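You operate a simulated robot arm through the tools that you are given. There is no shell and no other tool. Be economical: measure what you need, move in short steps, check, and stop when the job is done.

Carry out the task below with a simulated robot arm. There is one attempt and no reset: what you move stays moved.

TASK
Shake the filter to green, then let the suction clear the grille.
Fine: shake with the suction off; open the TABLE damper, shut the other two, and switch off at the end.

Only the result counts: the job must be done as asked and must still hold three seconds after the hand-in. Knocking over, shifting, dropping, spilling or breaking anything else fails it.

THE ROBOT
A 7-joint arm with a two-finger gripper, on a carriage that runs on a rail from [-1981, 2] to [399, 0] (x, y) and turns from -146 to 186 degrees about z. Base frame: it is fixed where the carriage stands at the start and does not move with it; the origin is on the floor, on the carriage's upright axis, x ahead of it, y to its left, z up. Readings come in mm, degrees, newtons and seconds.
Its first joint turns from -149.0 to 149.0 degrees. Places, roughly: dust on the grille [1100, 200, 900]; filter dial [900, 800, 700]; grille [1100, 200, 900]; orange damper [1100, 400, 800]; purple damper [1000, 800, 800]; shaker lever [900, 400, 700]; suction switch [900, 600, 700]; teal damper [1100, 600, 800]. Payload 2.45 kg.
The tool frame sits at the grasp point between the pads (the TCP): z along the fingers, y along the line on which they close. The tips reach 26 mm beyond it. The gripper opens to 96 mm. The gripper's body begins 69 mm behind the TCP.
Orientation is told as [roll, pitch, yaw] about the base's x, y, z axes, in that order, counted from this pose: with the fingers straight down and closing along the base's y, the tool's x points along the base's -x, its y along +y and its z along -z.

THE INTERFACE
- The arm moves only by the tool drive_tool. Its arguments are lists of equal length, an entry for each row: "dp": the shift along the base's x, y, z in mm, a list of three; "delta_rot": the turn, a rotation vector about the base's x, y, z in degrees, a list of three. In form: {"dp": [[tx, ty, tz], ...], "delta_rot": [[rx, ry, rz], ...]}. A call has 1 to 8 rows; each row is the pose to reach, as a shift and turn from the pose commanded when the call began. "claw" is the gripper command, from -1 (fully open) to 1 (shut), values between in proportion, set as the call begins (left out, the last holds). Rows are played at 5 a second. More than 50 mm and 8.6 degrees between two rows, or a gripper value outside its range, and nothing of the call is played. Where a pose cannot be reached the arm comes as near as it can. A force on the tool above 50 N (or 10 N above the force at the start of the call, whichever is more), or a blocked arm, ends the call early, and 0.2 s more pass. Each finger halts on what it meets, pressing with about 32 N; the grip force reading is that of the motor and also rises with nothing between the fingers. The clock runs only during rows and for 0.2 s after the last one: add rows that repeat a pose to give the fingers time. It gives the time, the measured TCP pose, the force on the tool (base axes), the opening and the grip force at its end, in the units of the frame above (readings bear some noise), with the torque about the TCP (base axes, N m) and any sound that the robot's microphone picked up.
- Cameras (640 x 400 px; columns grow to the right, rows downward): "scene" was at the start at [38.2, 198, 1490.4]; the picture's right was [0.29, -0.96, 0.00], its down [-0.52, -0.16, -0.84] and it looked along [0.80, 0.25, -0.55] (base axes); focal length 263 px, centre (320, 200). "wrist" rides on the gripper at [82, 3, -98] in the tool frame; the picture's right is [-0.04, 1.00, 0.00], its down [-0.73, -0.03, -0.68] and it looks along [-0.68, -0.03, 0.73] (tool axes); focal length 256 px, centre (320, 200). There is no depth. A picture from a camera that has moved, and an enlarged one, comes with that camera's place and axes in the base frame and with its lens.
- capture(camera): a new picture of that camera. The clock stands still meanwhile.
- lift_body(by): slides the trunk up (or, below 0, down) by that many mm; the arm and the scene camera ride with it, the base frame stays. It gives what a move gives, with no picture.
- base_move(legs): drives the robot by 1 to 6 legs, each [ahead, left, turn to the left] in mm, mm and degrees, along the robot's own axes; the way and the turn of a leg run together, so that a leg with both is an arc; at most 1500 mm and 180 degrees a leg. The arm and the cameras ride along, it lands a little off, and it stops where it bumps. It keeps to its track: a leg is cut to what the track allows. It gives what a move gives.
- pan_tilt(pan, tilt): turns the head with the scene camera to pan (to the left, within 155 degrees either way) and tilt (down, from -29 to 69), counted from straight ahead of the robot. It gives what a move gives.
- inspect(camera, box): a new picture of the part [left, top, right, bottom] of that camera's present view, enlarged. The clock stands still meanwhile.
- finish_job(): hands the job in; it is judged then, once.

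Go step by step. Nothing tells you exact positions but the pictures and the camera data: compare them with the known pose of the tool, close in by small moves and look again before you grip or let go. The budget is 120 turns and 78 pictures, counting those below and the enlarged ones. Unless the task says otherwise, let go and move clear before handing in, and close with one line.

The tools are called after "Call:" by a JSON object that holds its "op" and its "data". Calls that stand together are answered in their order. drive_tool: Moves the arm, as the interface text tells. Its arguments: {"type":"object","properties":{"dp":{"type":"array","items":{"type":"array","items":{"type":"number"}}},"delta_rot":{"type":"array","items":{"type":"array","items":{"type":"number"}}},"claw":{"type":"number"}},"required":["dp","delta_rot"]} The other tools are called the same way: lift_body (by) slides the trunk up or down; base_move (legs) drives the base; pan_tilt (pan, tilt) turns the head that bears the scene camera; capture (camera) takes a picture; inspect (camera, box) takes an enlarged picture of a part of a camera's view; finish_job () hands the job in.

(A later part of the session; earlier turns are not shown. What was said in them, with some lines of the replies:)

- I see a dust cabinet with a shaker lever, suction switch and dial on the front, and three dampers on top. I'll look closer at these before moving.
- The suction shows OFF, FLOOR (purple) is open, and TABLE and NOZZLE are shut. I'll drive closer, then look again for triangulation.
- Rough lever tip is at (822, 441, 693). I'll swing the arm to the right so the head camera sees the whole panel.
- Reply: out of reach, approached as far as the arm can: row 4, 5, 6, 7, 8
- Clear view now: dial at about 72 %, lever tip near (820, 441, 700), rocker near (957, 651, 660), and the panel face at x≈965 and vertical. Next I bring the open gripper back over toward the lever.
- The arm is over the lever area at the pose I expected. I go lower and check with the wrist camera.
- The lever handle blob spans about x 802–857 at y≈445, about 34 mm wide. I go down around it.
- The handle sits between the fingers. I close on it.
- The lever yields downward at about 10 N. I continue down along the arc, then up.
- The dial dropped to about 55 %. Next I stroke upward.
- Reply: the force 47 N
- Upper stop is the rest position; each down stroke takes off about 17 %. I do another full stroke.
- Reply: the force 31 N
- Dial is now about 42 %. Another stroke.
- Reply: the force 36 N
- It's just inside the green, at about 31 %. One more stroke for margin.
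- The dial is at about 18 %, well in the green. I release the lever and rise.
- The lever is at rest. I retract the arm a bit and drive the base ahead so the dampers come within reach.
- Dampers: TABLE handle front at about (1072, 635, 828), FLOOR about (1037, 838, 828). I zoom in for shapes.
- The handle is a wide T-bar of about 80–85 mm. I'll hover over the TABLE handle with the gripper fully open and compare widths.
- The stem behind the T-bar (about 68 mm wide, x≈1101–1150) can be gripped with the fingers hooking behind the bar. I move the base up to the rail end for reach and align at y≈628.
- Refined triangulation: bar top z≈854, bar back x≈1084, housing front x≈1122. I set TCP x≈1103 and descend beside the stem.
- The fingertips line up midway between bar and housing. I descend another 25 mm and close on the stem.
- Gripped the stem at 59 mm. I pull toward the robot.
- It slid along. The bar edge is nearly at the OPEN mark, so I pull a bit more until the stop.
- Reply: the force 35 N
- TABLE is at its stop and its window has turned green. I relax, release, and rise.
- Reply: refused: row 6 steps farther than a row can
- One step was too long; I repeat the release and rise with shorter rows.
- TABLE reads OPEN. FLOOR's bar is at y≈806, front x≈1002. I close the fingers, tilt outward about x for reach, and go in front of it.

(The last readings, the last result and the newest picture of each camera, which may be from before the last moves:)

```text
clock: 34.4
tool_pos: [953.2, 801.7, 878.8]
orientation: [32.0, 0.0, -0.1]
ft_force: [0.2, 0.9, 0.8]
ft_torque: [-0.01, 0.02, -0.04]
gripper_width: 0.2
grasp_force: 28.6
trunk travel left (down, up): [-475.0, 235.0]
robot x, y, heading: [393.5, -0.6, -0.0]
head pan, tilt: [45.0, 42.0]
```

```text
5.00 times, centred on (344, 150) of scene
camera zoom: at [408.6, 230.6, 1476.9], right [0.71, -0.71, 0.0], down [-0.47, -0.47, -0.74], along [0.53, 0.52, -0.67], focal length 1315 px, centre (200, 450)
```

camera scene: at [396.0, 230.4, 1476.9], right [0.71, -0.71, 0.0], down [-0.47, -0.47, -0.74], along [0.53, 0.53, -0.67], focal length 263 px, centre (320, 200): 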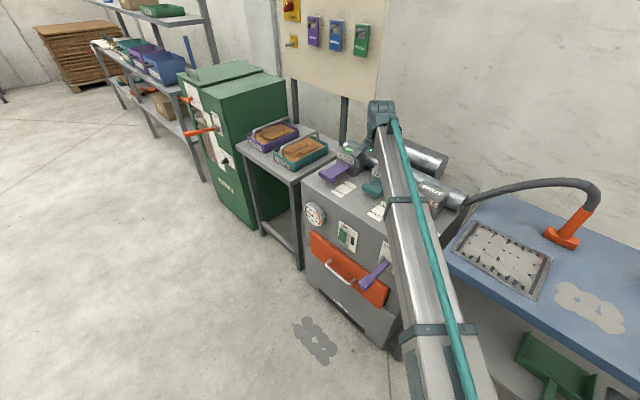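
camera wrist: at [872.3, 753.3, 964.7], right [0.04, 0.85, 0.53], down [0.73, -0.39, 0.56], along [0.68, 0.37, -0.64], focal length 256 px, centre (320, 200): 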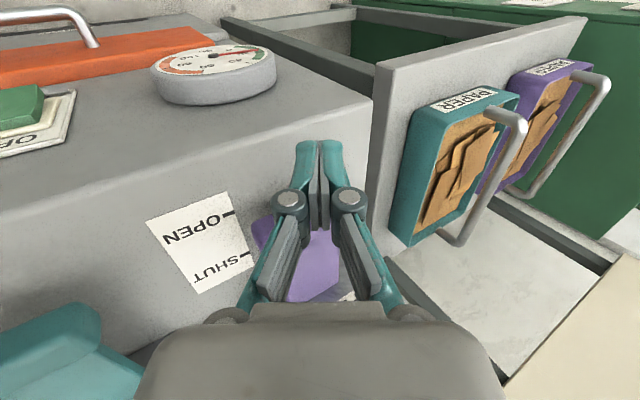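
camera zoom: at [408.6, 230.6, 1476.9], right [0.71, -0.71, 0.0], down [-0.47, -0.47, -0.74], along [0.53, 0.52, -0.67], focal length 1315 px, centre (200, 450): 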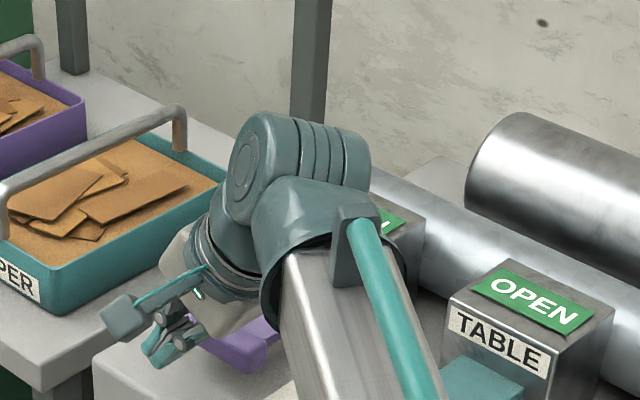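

The fingers are in front of the FLOOR handle. I lower to handle height and push in.

Call:
{"op": "drive_tool", "data": {"dp": [[0, -4, -15], [0, -8, -30], [15, -8, -30], [30, -8, -30], [40, -8, -30]], "delta_rot": [[0, 0, 0], [0, 0, 0], [0, 0, 0], [0, 0, 0], [0, 0, 0]]}}

Call:
{"op": "drive_tool", "data": {"dp": [[10, 0, 0], [20, 0, 0], [30, 0, 0], [38, 0, 0]], "delta_rot": [[0, 0, 0], [0, 0, 0], [0, 0, 0], [0, 0, 0]]}}

Call:
{"op": "capture", "data": {"camera": "wrist"}}

Call:
{"op": "inspect", "data": {"camera": "scene", "box": [280, 110, 408, 190]}}

```text
clock: 35.6
tool_pos: [991.9, 793.4, 849.5]
orientation: [32.0, 0.0, 0.1]
ft_force: [0.2, 0.8, 0.1]
ft_torque: [0.0, -0.04, 0.01]
gripper_width: 0.0
grasp_force: 28.7
trunk travel left (down, up): [-475.0, 235.0]
robot x, y, heading: [398.3, -1.4, -0.4]
head pan, tilt: [45.0, 42.0]
```

```text
clock: 36.6
tool_pos: [1031.8, 794.0, 851.1]
orientation: [32.0, 0.0, -0.1]
ft_force: [0.4, 0.5, 0.2]
ft_torque: [0.01, -0.02, -0.01]
gripper_width: 0.0
grasp_force: 28.0
trunk travel left (down, up): [-475.0, 235.0]
robot x, y, heading: [397.7, -2.4, -0.1]
head pan, tilt: [45.0, 42.0]
```

```text
39 pictures are left
camera wrist: at [950.2, 745.0, 935.9], right [0.04, 0.85, 0.53], down [0.73, -0.39, 0.56], along [0.68, 0.37, -0.64], focal length 256 px, centre (320, 200)
```

wrist: 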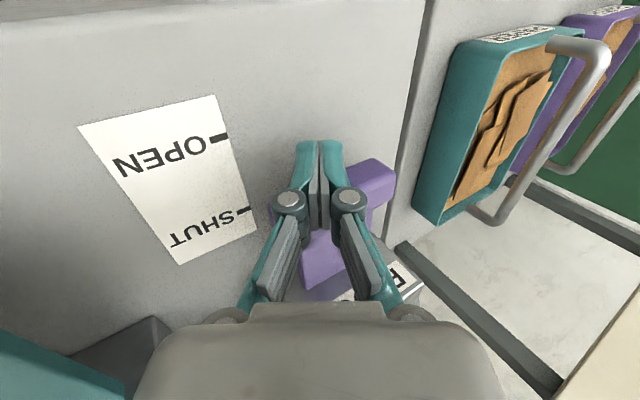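

```text
5.00 times, centred on (344, 150) of scene
camera zoom: at [408.6, 230.5, 1476.9], right [0.71, -0.71, 0.0], down [-0.47, -0.47, -0.74], along [0.53, 0.52, -0.67], focal length 1315 px, centre (200, 450)
```

zoom: 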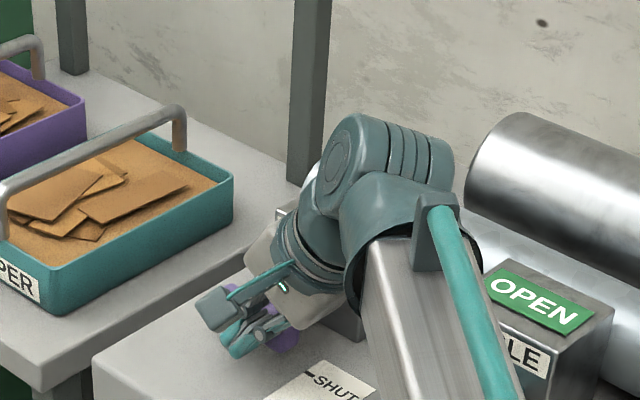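

The handle seems to be moving in (near the SHUT mark) with little resistance. I continue until the stop.

Call:
{"op": "drive_tool", "data": {"dp": [[8, 0, 0], [15, 0, 0], [21, 0, 0], [26, 0, 0], [30, 0, 0]], "delta_rot": [[0, 0, 0], [0, 0, 0], [0, 0, 0], [0, 0, 0], [0, 0, 0]]}}

Call:
{"op": "capture", "data": {"camera": "wrist"}}

```text
clock: 37.9
tool_pos: [1047.2, 793.7, 849.5]
orientation: [31.6, 0.8, 0.8]
ft_force: [-6.4, 0.1, 0.0]
ft_torque: [0.08, -0.05, -0.06]
gripper_width: 0.1
grasp_force: 29.1
trunk travel left (down, up): [-475.0, 235.0]
robot x, y, heading: [398.0, -1.9, -0.1]
head pan, tilt: [45.0, 42.0]
stopped in row 5: the force on the tool passed its limit at 52 N (the readings are from after the stop); the commanded pose is now the measured one
```

```text
37 pictures are left
camera wrist: at [968.1, 745.1, 936.3], right [0.04, 0.85, 0.52], down [0.75, -0.37, 0.55], along [0.66, 0.37, -0.65], focal length 256 px, centre (320, 200)
```

wrist: 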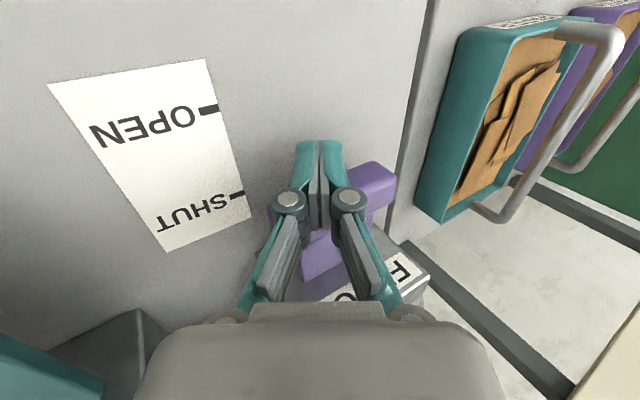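

FLOOR hit its stop. I back off, rise, and look at the damper signs.

Call:
{"op": "drive_tool", "data": {"dp": [[-40, 0, 0], [-80, -5, 10], [-100, -20, 50], [-110, -50, 90], [-120, -80, 120], [-130, -110, 130]], "delta_rot": [[0, 0, 0], [0, 0, 0], [-8, 0, 0], [-16, 0, 0], [-24, 0, 0], [-31.6, -0.8, -0.8]]}}

Call:
{"op": "capture", "data": {"camera": "wrist"}}

Call:
{"op": "capture", "data": {"camera": "scene"}}

```text
refused: row 4 steps farther than a row can; nothing moved
```

```text
36 pictures are left
camera wrist: at [968.1, 745.1, 936.3], right [0.04, 0.85, 0.52], down [0.75, -0.37, 0.55], along [0.66, 0.37, -0.65], focal length 256 px, centre (320, 200)
```

wrist: 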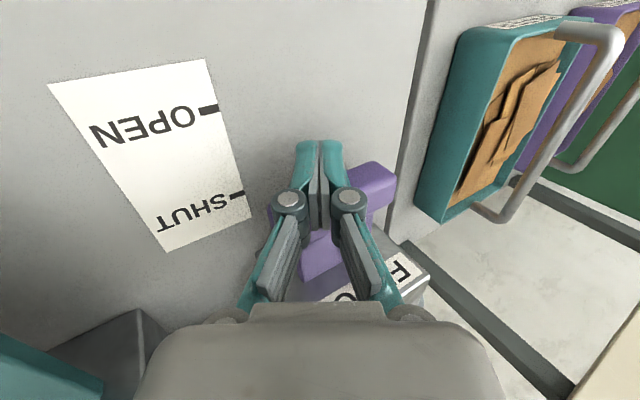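

```text
35 pictures are left
camera scene: at [406.4, 230.2, 1477.1], right [0.71, -0.71, 0.0], down [-0.47, -0.47, -0.74], along [0.52, 0.53, -0.67], focal length 263 px, centre (320, 200)
```

scene: 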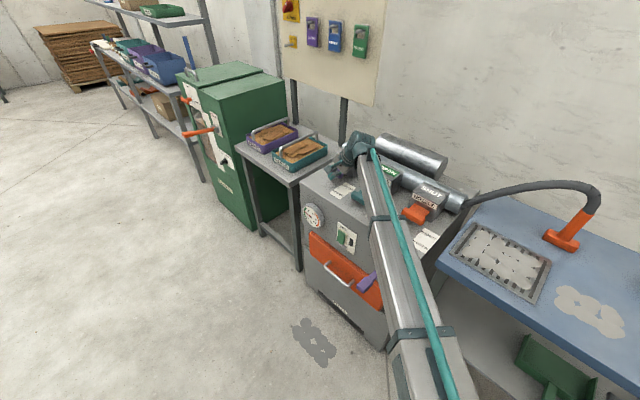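

A row was again too long; repeating with shorter steps, without a picture chained in case of refusal.

Call:
{"op": "drive_tool", "data": {"dp": [[-40, 0, 0], [-80, -5, 10], [-95, -20, 45], [-105, -45, 80], [-115, -70, 110], [-125, -100, 125]], "delta_rot": [[0, 0, 0], [0, 0, 0], [-8, 0, 0], [-16, 0, 0], [-24, 0, 0], [-31.6, -0.8, -0.8]]}}

```text
clock: 39.2
tool_pos: [925.5, 692.7, 973.7]
orientation: [-0.2, -0.1, -0.5]
ft_force: [0.2, -0.4, -0.5]
ft_torque: [0.0, 0.02, 0.0]
gripper_width: 0.0
grasp_force: 28.6
trunk travel left (down, up): [-475.0, 235.0]
robot x, y, heading: [395.7, 2.2, -0.3]
head pan, tilt: [45.0, 42.0]
```

Clear of the handle. Now I move back in front of the panel to view dampers and switch.

Call:
{"op": "drive_tool", "data": {"dp": [[-45, -10, 0], [-85, -20, -10]], "delta_rot": [[0, 0, 0], [0, 0, 0]]}}

Call:
{"op": "capture", "data": {"camera": "wrist"}}

Call:
{"op": "inspect", "data": {"camera": "scene", "box": [300, 120, 460, 220]}}

```text
clock: 39.9
tool_pos: [839.3, 673.2, 963.0]
orientation: [0.0, -0.1, -0.6]
ft_force: [1.0, 0.9, 0.9]
ft_torque: [-0.03, 0.02, 0.01]
gripper_width: 0.0
grasp_force: 28.6
trunk travel left (down, up): [-475.0, 235.0]
robot x, y, heading: [395.4, -0.1, 0.2]
head pan, tilt: [45.0, 42.0]
```

```text
34 pictures are left
camera wrist: at [758.1, 678.0, 1062.5], right [0.05, 1.0, 0.0], down [0.73, -0.04, 0.68], along [0.68, -0.03, -0.73], focal length 256 px, centre (320, 200)
```

wrist: 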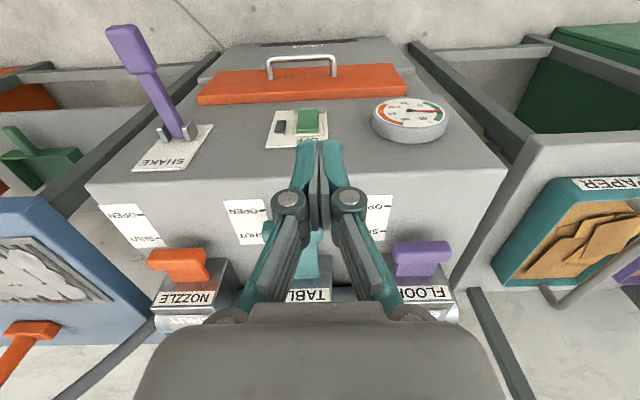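

```text
4.00 times, centred on (380, 170) of scene
camera zoom: at [406.9, 230.3, 1476.9], right [0.71, -0.71, 0.0], down [-0.47, -0.47, -0.74], along [0.52, 0.53, -0.67], focal length 1052 px, centre (80, 320)
```

zoom: 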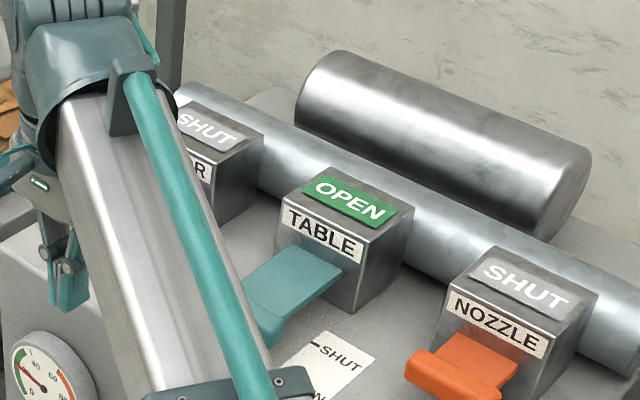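

All dampers are right: FLOOR shut, TABLE open, NOZZLE shut. Next I bring the tool in front of the switch and pitch it forward.

Call:
{"op": "drive_tool", "data": {"dp": [[-20, -8, -30], [-45, -16, -70], [-60, -23, -110], [-60, -23, -150], [-60, -23, -180]], "delta_rot": [[0, 0, 0], [0, 0, 0], [0, 0, 0], [0, 0, 0], [0, 0, 0]]}}

Call:
{"op": "drive_tool", "data": {"dp": [[5, 0, -10], [10, 0, -20], [15, 0, -30], [20, 0, -40], [25, 0, -50], [30, 0, -60], [35, 0, -70], [40, 0, -80]], "delta_rot": [[0, -8, 0], [0, -16, 0], [0, -24, 0], [0, -32, 0], [0, -40, 0], [0, -48, 0], [0, -56, 0], [0, -64, 0]]}}

Call:
{"op": "capture", "data": {"camera": "wrist"}}

Call:
{"op": "capture", "data": {"camera": "scene"}}

```text
clock: 41.0
tool_pos: [779.0, 650.6, 783.7]
orientation: [0.1, 0.0, -0.5]
ft_force: [0.4, 0.9, 0.0]
ft_torque: [0.03, 0.02, 0.0]
gripper_width: 0.0
grasp_force: 28.3
trunk travel left (down, up): [-475.0, 235.0]
robot x, y, heading: [396.4, 0.2, 0.1]
head pan, tilt: [45.0, 42.0]
```

```text
clock: 42.9
tool_pos: [819.2, 652.3, 703.3]
orientation: [1.2, -64.2, -1.1]
ft_force: [0.3, 0.1, 0.0]
ft_torque: [-0.01, -0.01, -0.02]
gripper_width: 0.0
grasp_force: 28.4
trunk travel left (down, up): [-475.0, 235.0]
robot x, y, heading: [392.2, -1.3, 0.0]
head pan, tilt: [45.0, 42.0]
```

```text
32 pictures are left
camera wrist: at [696.1, 656.1, 673.5], right [0.02, 1.0, 0.04], down [-0.29, -0.04, 0.96], along [0.96, -0.03, 0.29], focal length 256 px, centre (320, 200)
```

wrist: 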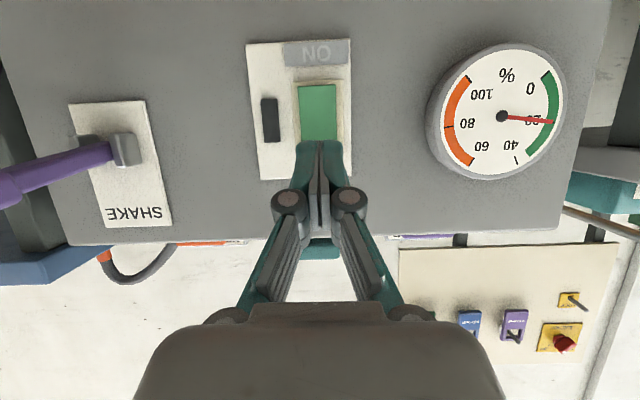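

```text
31 pictures are left
camera scene: at [407.3, 230.5, 1476.9], right [0.71, -0.71, 0.0], down [-0.47, -0.47, -0.74], along [0.52, 0.53, -0.67], focal length 263 px, centre (320, 200)
```

scene: 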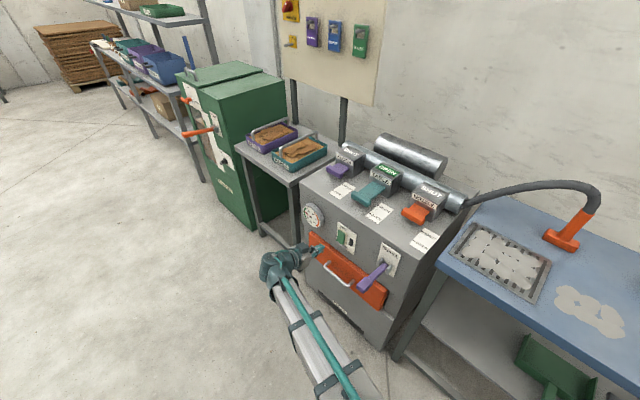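

The rocker spans z≈640–692 at y≈648, with ON at the bottom. I pitch further to near horizontal and approach its lower half.

Call:
{"op": "drive_tool", "data": {"dp": [[15, -2, -20], [30, -4, -40], [45, -4, -52], [60, -4, -52]], "delta_rot": [[0, -7, 0], [0, -14, 0], [0, -21, 0], [0, -21, 0]]}}

Call:
{"op": "capture", "data": {"camera": "wrist"}}

Call:
{"op": "inspect", "data": {"camera": "scene", "box": [284, 200, 412, 280]}}

```text
clock: 43.9
tool_pos: [880.2, 645.7, 651.5]
orientation: [5.8, -85.1, -5.6]
ft_force: [0.4, -0.4, -0.7]
ft_torque: [0.01, 0.0, -0.01]
gripper_width: 0.0
grasp_force: 28.6
trunk travel left (down, up): [-475.0, 235.0]
robot x, y, heading: [393.3, 0.8, 0.3]
head pan, tilt: [45.0, 42.0]
```

```text
30 pictures are left
camera wrist: at [775.4, 651.1, 579.2], right [0.0, 1.0, 0.05], down [-0.61, -0.04, 0.79], along [0.79, -0.03, 0.61], focal length 256 px, centre (320, 200)
```

wrist: 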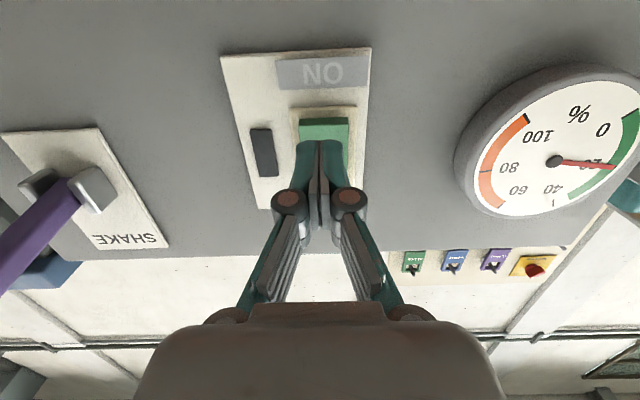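

```text
5.00 times, centred on (348, 240) of scene
camera zoom: at [407.2, 230.6, 1476.9], right [0.71, -0.71, 0.0], down [-0.47, -0.47, -0.74], along [0.52, 0.53, -0.67], focal length 1315 px, centre (180, 0)
```

zoom: 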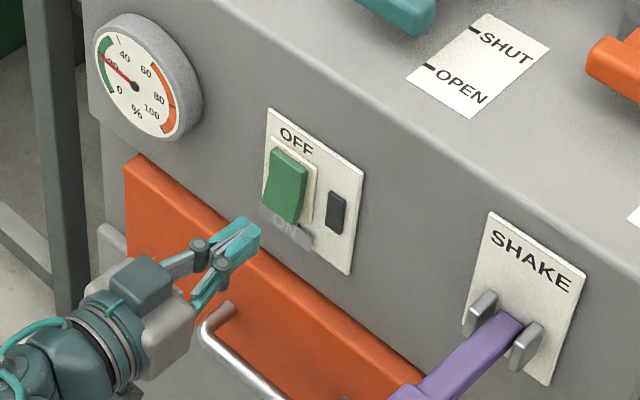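

The rocker's lower (ON) part sticks out, and the fingertips are level with it. I advance to press.

Call:
{"op": "drive_tool", "data": {"dp": [[10, 2, 0], [20, 2, 0], [27, 2, 0], [33, 2, 0]], "delta_rot": [[0, 0, 0], [0, 0, 0], [0, 0, 0], [0, 0, 0]]}}

Call:
{"op": "inspect", "data": {"camera": "scene", "box": [284, 180, 412, 260]}}

```text
clock: 44.9
tool_pos: [913.6, 648.1, 650.6]
orientation: [5.3, -84.9, -5.1]
ft_force: [-1.8, 0.0, -0.9]
ft_torque: [0.0, 0.02, -0.01]
gripper_width: 0.0
grasp_force: 28.7
trunk travel left (down, up): [-475.0, 235.0]
robot x, y, heading: [395.6, -0.9, 0.2]
head pan, tilt: [45.0, 42.0]
```

```text
5.00 times, centred on (348, 220) of scene
camera zoom: at [407.1, 230.5, 1476.9], right [0.71, -0.71, 0.0], down [-0.47, -0.47, -0.74], along [0.52, 0.53, -0.67], focal length 1315 px, centre (180, 100)
```

zoom: 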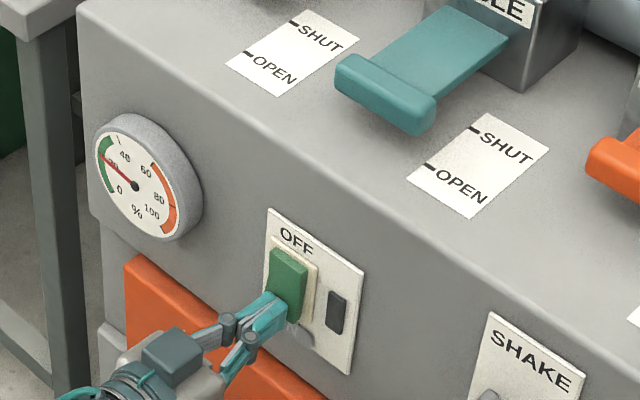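

Just touching. I press further in small steps.

Call:
{"op": "drive_tool", "data": {"dp": [[4, 0, 0], [8, 0, 0], [12, 0, 0], [15, 0, 0]], "delta_rot": [[0, 0, 0], [0, 0, 0], [0, 0, 0], [0, 0, 0]]}}

Call:
{"op": "inspect", "data": {"camera": "scene", "box": [284, 180, 412, 260]}}

```text
clock: 45.6
tool_pos: [914.3, 648.3, 651.1]
orientation: [5.6, -84.9, -5.1]
ft_force: [-7.5, -2.0, 1.0]
ft_torque: [0.04, -0.11, -0.08]
gripper_width: 5.8
grasp_force: 28.5
trunk travel left (down, up): [-475.0, 235.0]
robot x, y, heading: [392.5, 5.2, 0.0]
head pan, tilt: [45.0, 42.0]
stopped in row 3: the force on the tool passed its limit at 56 N (the readings are from after the stop); the commanded pose is now the measured one
```

```text
5.00 times, centred on (348, 220) of scene
camera zoom: at [404.9, 230.1, 1477.1], right [0.71, -0.7, 0.0], down [-0.47, -0.48, -0.74], along [0.52, 0.53, -0.67], focal length 1315 px, centre (180, 100)
```

zoom: 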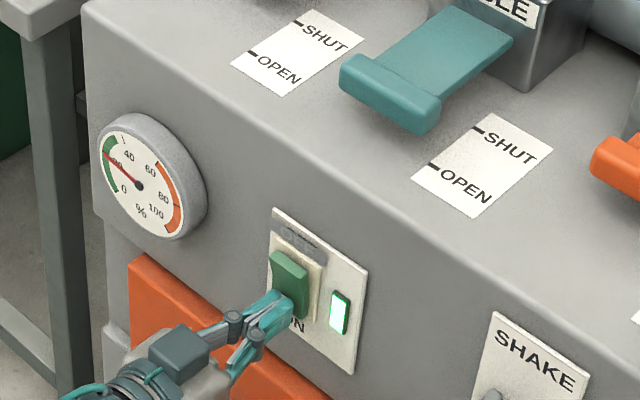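

The lamp is lit: suction is ON. I back off, rise to the OFF level, and watch the grille.

Call:
{"op": "drive_tool", "data": {"dp": [[-15, 0, 0], [-30, 0, 0], [-30, 0, 15], [-30, 0, 30]], "delta_rot": [[0, 0, 0], [0, 0, 0], [0, 0, 0], [0, 0, 0]], "claw": 1}}

Call:
{"op": "capture", "data": {"camera": "scene"}}

```text
clock: 46.6
tool_pos: [887.0, 649.1, 680.8]
orientation: [4.8, -84.8, -4.6]
ft_force: [0.6, 0.8, -0.5]
ft_torque: [0.02, -0.04, 0.02]
gripper_width: 0.2
grasp_force: 28.4
trunk travel left (down, up): [-475.0, 235.0]
robot x, y, heading: [396.8, -1.3, 0.3]
head pan, tilt: [45.0, 42.0]
```

```text
26 pictures are left
camera scene: at [405.9, 230.5, 1476.9], right [0.71, -0.7, 0.0], down [-0.47, -0.48, -0.74], along [0.52, 0.53, -0.67], focal length 263 px, centre (320, 200)
```

scene: 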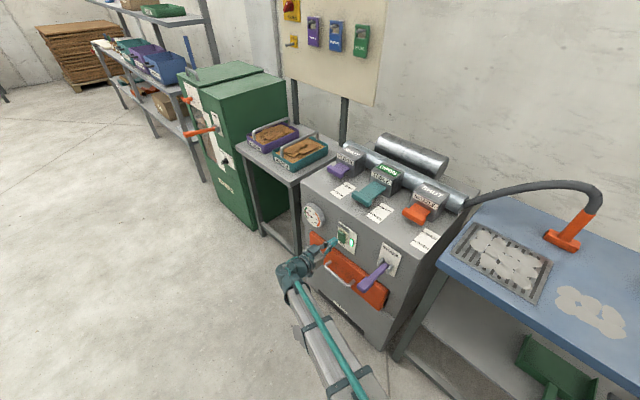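

The dust patches seem to be shrinking. I wait a few seconds and look again.

Call:
{"op": "drive_tool", "data": {"dp": [[0, 0, 0], [0, 0, 0], [0, 0, 0], [0, 0, 0], [0, 0, 0], [0, 0, 0], [0, 0, 0], [0, 0, 0]], "delta_rot": [[0, 0, 0], [0, 0, 0], [0, 0, 0], [0, 0, 0], [0, 0, 0], [0, 0, 0], [0, 0, 0], [0, 0, 0]]}}

Call:
{"op": "drive_tool", "data": {"dp": [[0, 0, 0], [0, 0, 0], [0, 0, 0], [0, 0, 0], [0, 0, 0], [0, 0, 0], [0, 0, 0], [0, 0, 0]], "delta_rot": [[0, 0, 0], [0, 0, 0], [0, 0, 0], [0, 0, 0], [0, 0, 0], [0, 0, 0], [0, 0, 0], [0, 0, 0]]}}

Call:
{"op": "inspect", "data": {"camera": "scene", "box": [280, 130, 600, 330]}}

```text
clock: 48.4
tool_pos: [886.5, 648.9, 679.3]
orientation: [5.0, -84.8, -4.8]
ft_force: [0.1, 0.2, 0.2]
ft_torque: [-0.03, 0.03, 0.01]
gripper_width: 0.0
grasp_force: 28.3
trunk travel left (down, up): [-475.0, 235.0]
robot x, y, heading: [395.6, -1.5, 0.5]
head pan, tilt: [45.0, 42.0]
```

```text
clock: 50.2
tool_pos: [886.8, 650.0, 681.2]
orientation: [5.0, -84.7, -4.7]
ft_force: [-0.3, -0.2, 0.1]
ft_torque: [0.01, 0.03, 0.0]
gripper_width: 0.0
grasp_force: 28.6
trunk travel left (down, up): [-475.0, 235.0]
robot x, y, heading: [395.4, 1.0, 0.4]
head pan, tilt: [45.0, 42.0]
```

```text
2.00 times, centred on (440, 230) of scene
camera zoom: at [405.9, 230.5, 1476.9], right [0.71, -0.7, 0.0], down [-0.47, -0.48, -0.74], along [0.52, 0.53, -0.67], focal length 526 px, centre (80, 140)
```

zoom: 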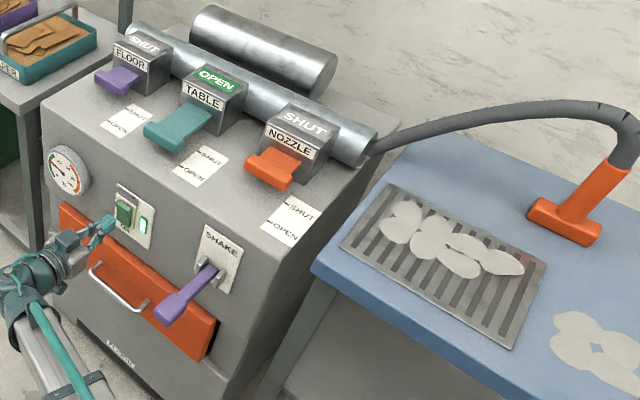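

Dust is clearing; about half of it is gone. I wait on.

Call:
{"op": "drive_tool", "data": {"dp": [[0, 0, 0], [0, 0, 0], [0, 0, 0], [0, 0, 0], [0, 0, 0], [0, 0, 0], [0, 0, 0], [0, 0, 0]], "delta_rot": [[0, 0, 0], [0, 0, 0], [0, 0, 0], [0, 0, 0], [0, 0, 0], [0, 0, 0], [0, 0, 0], [0, 0, 0]]}}

Call:
{"op": "drive_tool", "data": {"dp": [[0, 0, 0], [0, 0, 0], [0, 0, 0], [0, 0, 0], [0, 0, 0], [0, 0, 0], [0, 0, 0], [0, 0, 0]], "delta_rot": [[0, 0, 0], [0, 0, 0], [0, 0, 0], [0, 0, 0], [0, 0, 0], [0, 0, 0], [0, 0, 0], [0, 0, 0]]}}

Call:
{"op": "inspect", "data": {"camera": "scene", "box": [280, 130, 600, 330]}}

```text
clock: 52.0
tool_pos: [886.8, 648.0, 680.4]
orientation: [5.0, -84.8, -4.7]
ft_force: [-0.2, -0.4, -0.3]
ft_torque: [-0.01, 0.01, 0.01]
gripper_width: 0.0
grasp_force: 28.1
trunk travel left (down, up): [-475.0, 235.0]
robot x, y, heading: [396.2, -0.8, 0.4]
head pan, tilt: [45.0, 42.0]
```

```text
clock: 53.8
tool_pos: [887.5, 648.5, 679.6]
orientation: [5.0, -84.9, -4.7]
ft_force: [0.6, -0.1, -0.1]
ft_torque: [0.06, -0.02, 0.0]
gripper_width: 0.0
grasp_force: 28.6
trunk travel left (down, up): [-475.0, 235.0]
robot x, y, heading: [394.1, -1.0, 0.4]
head pan, tilt: [45.0, 42.0]
```

```text
2.00 times, centred on (440, 230) of scene
camera zoom: at [405.9, 230.5, 1476.9], right [0.71, -0.7, 0.0], down [-0.47, -0.48, -0.74], along [0.52, 0.53, -0.67], focal length 526 px, centre (80, 140)
```

zoom: 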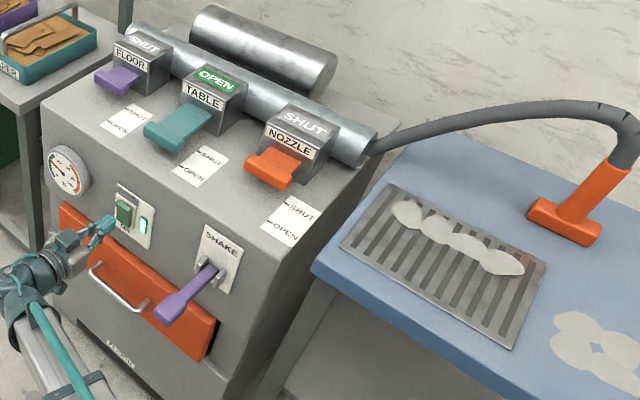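

Four patches remain; I keep waiting.

Call:
{"op": "drive_tool", "data": {"dp": [[0, 0, 0], [0, 0, 0], [0, 0, 0], [0, 0, 0], [0, 0, 0], [0, 0, 0], [0, 0, 0], [0, 0, 0]], "delta_rot": [[0, 0, 0], [0, 0, 0], [0, 0, 0], [0, 0, 0], [0, 0, 0], [0, 0, 0], [0, 0, 0], [0, 0, 0]]}}

Call:
{"op": "drive_tool", "data": {"dp": [[0, 0, 0], [0, 0, 0], [0, 0, 0], [0, 0, 0], [0, 0, 0], [0, 0, 0], [0, 0, 0], [0, 0, 0]], "delta_rot": [[0, 0, 0], [0, 0, 0], [0, 0, 0], [0, 0, 0], [0, 0, 0], [0, 0, 0], [0, 0, 0], [0, 0, 0]]}}

Call:
{"op": "drive_tool", "data": {"dp": [[0, 0, 0], [0, 0, 0], [0, 0, 0], [0, 0, 0], [0, 0, 0], [0, 0, 0], [0, 0, 0], [0, 0, 0]], "delta_rot": [[0, 0, 0], [0, 0, 0], [0, 0, 0], [0, 0, 0], [0, 0, 0], [0, 0, 0], [0, 0, 0], [0, 0, 0]]}}

Call:
{"op": "inspect", "data": {"camera": "scene", "box": [280, 130, 600, 330]}}

```text
clock: 55.6
tool_pos: [886.0, 649.1, 680.3]
orientation: [4.9, -84.7, -4.7]
ft_force: [-0.5, -0.1, -0.3]
ft_torque: [0.0, 0.01, -0.01]
gripper_width: 0.0
grasp_force: 28.5
trunk travel left (down, up): [-475.0, 235.0]
robot x, y, heading: [392.7, -1.7, 0.1]
head pan, tilt: [45.0, 42.0]
```

```text
clock: 57.4
tool_pos: [886.3, 649.0, 680.8]
orientation: [5.1, -84.8, -4.7]
ft_force: [0.4, 0.2, 0.0]
ft_torque: [-0.01, 0.03, -0.02]
gripper_width: 0.0
grasp_force: 28.4
trunk travel left (down, up): [-475.0, 235.0]
robot x, y, heading: [394.8, 2.2, 0.2]
head pan, tilt: [45.0, 42.0]
```

```text
clock: 59.2
tool_pos: [886.8, 649.0, 679.7]
orientation: [5.0, -84.8, -4.7]
ft_force: [0.3, 0.0, -0.8]
ft_torque: [-0.01, 0.01, 0.01]
gripper_width: 0.0
grasp_force: 28.4
trunk travel left (down, up): [-475.0, 235.0]
robot x, y, heading: [393.4, -1.2, 0.5]
head pan, tilt: [45.0, 42.0]
```

```text
2.00 times, centred on (440, 230) of scene
camera zoom: at [405.9, 230.5, 1476.9], right [0.71, -0.7, 0.0], down [-0.47, -0.48, -0.74], along [0.52, 0.53, -0.67], focal length 526 px, centre (80, 140)
```

zoom: 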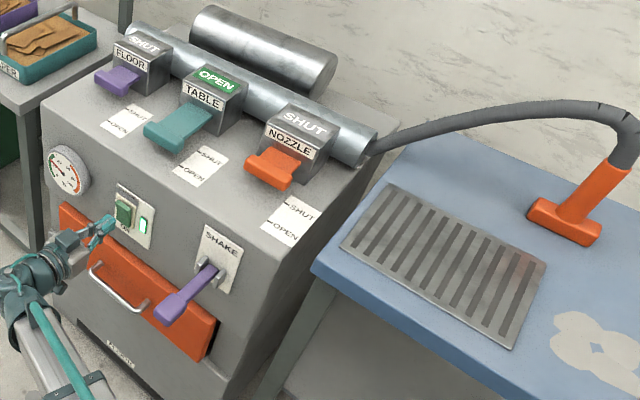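

The grille is clear. Now I press the upper (OFF) half of the rocker.

Call:
{"op": "drive_tool", "data": {"dp": [[10, 0, 0], [19, 0, 0], [25, 0, 0], [30, 0, 0], [34, 0, 0], [38, 0, 0], [42, 0, 0]], "delta_rot": [[0, 0, 0], [0, 0, 0], [0, 0, 0], [0, 0, 0], [0, 0, 0], [0, 0, 0], [0, 0, 0]]}}

Call:
{"op": "inspect", "data": {"camera": "scene", "box": [284, 180, 412, 260]}}

```text
clock: 60.6
tool_pos: [915.8, 649.1, 680.4]
orientation: [4.8, -84.7, -4.4]
ft_force: [-8.0, -1.1, 4.4]
ft_torque: [-0.04, -0.03, -0.1]
gripper_width: 6.1
grasp_force: 28.7
trunk travel left (down, up): [-475.0, 235.0]
robot x, y, heading: [395.3, -0.4, 0.6]
head pan, tilt: [45.0, 42.0]
stopped in row 6: the force on the tool passed its limit at 56 N (the readings are from after the stop); the commanded pose is now the measured one
```

```text
5.00 times, centred on (348, 220) of scene
camera zoom: at [403.4, 230.0, 1477.2], right [0.71, -0.7, 0.0], down [-0.47, -0.48, -0.74], along [0.52, 0.53, -0.67], focal length 1315 px, centre (180, 100)
```

zoom: 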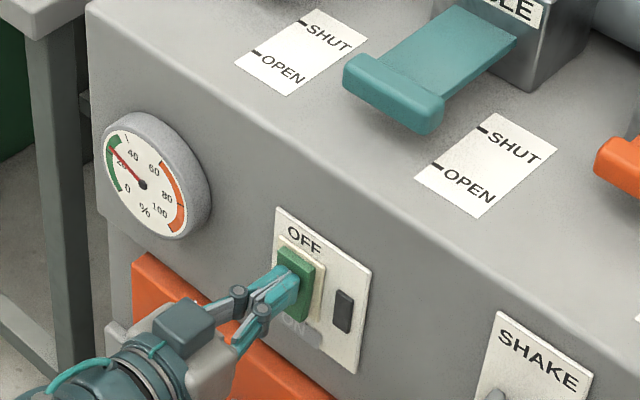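

The lamp is dark and OFF shows. I back away and do a final check.

Call:
{"op": "drive_tool", "data": {"dp": [[-20, 0, 0], [-60, 0, 0], [-105, 0, 0]], "delta_rot": [[0, 0, 0], [0, 0, 0], [0, 0, 0]]}}

Call:
{"op": "inspect", "data": {"camera": "scene", "box": [280, 130, 600, 330]}}

Call:
{"op": "inspect", "data": {"camera": "scene", "box": [290, 195, 370, 245]}}

```text
clock: 61.4
tool_pos: [812.2, 649.2, 678.4]
orientation: [4.6, -84.6, -4.3]
ft_force: [-0.5, 0.3, 0.6]
ft_torque: [0.01, -0.01, 0.0]
gripper_width: 0.1
grasp_force: 28.0
trunk travel left (down, up): [-475.0, 235.0]
robot x, y, heading: [392.3, -1.8, 0.4]
head pan, tilt: [45.0, 42.0]
```

```text
2.00 times, centred on (440, 230) of scene
camera zoom: at [404.5, 230.6, 1476.9], right [0.71, -0.7, 0.0], down [-0.47, -0.48, -0.74], along [0.52, 0.53, -0.67], focal length 526 px, centre (80, 140)
```

zoom: 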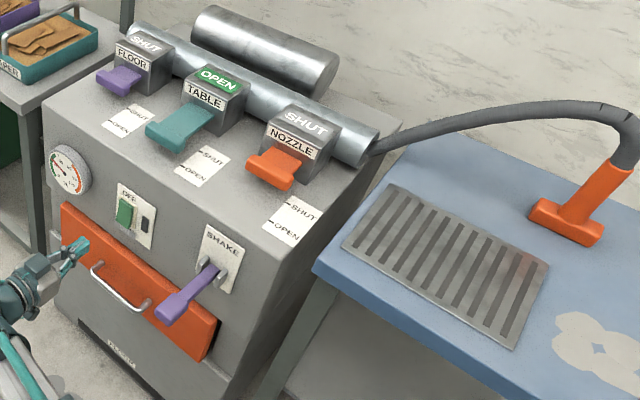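

```text
8.00 times, centred on (330, 220) of scene
camera zoom: at [404.5, 230.6, 1476.9], right [0.71, -0.7, 0.0], down [-0.47, -0.48, -0.74], along [0.52, 0.53, -0.67], focal length 2105 px, centre (240, 40)
```

zoom: 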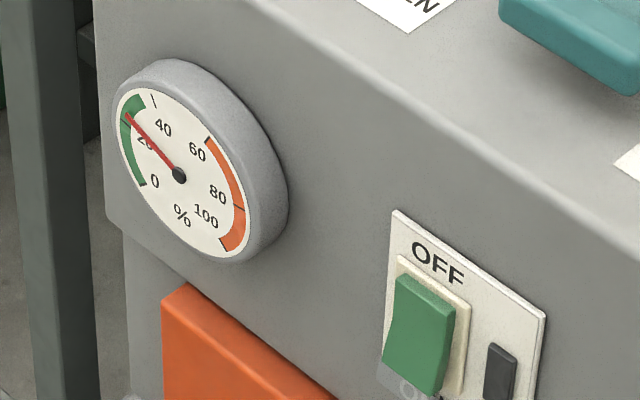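

Everything is as asked: the dial is green, the grille is clear, TABLE is open, FLOOR and NOZZLE are shut, and the suction is off. I hand in.

Call:
{"op": "finish_job", "data": {}}

```text
The job is handed in.
```

The job is handed in: with the suction off I shook the filter into the green (about 22 % at the end), then the suction cleared the grille with only the TABLE damper open, and it is switched off again.
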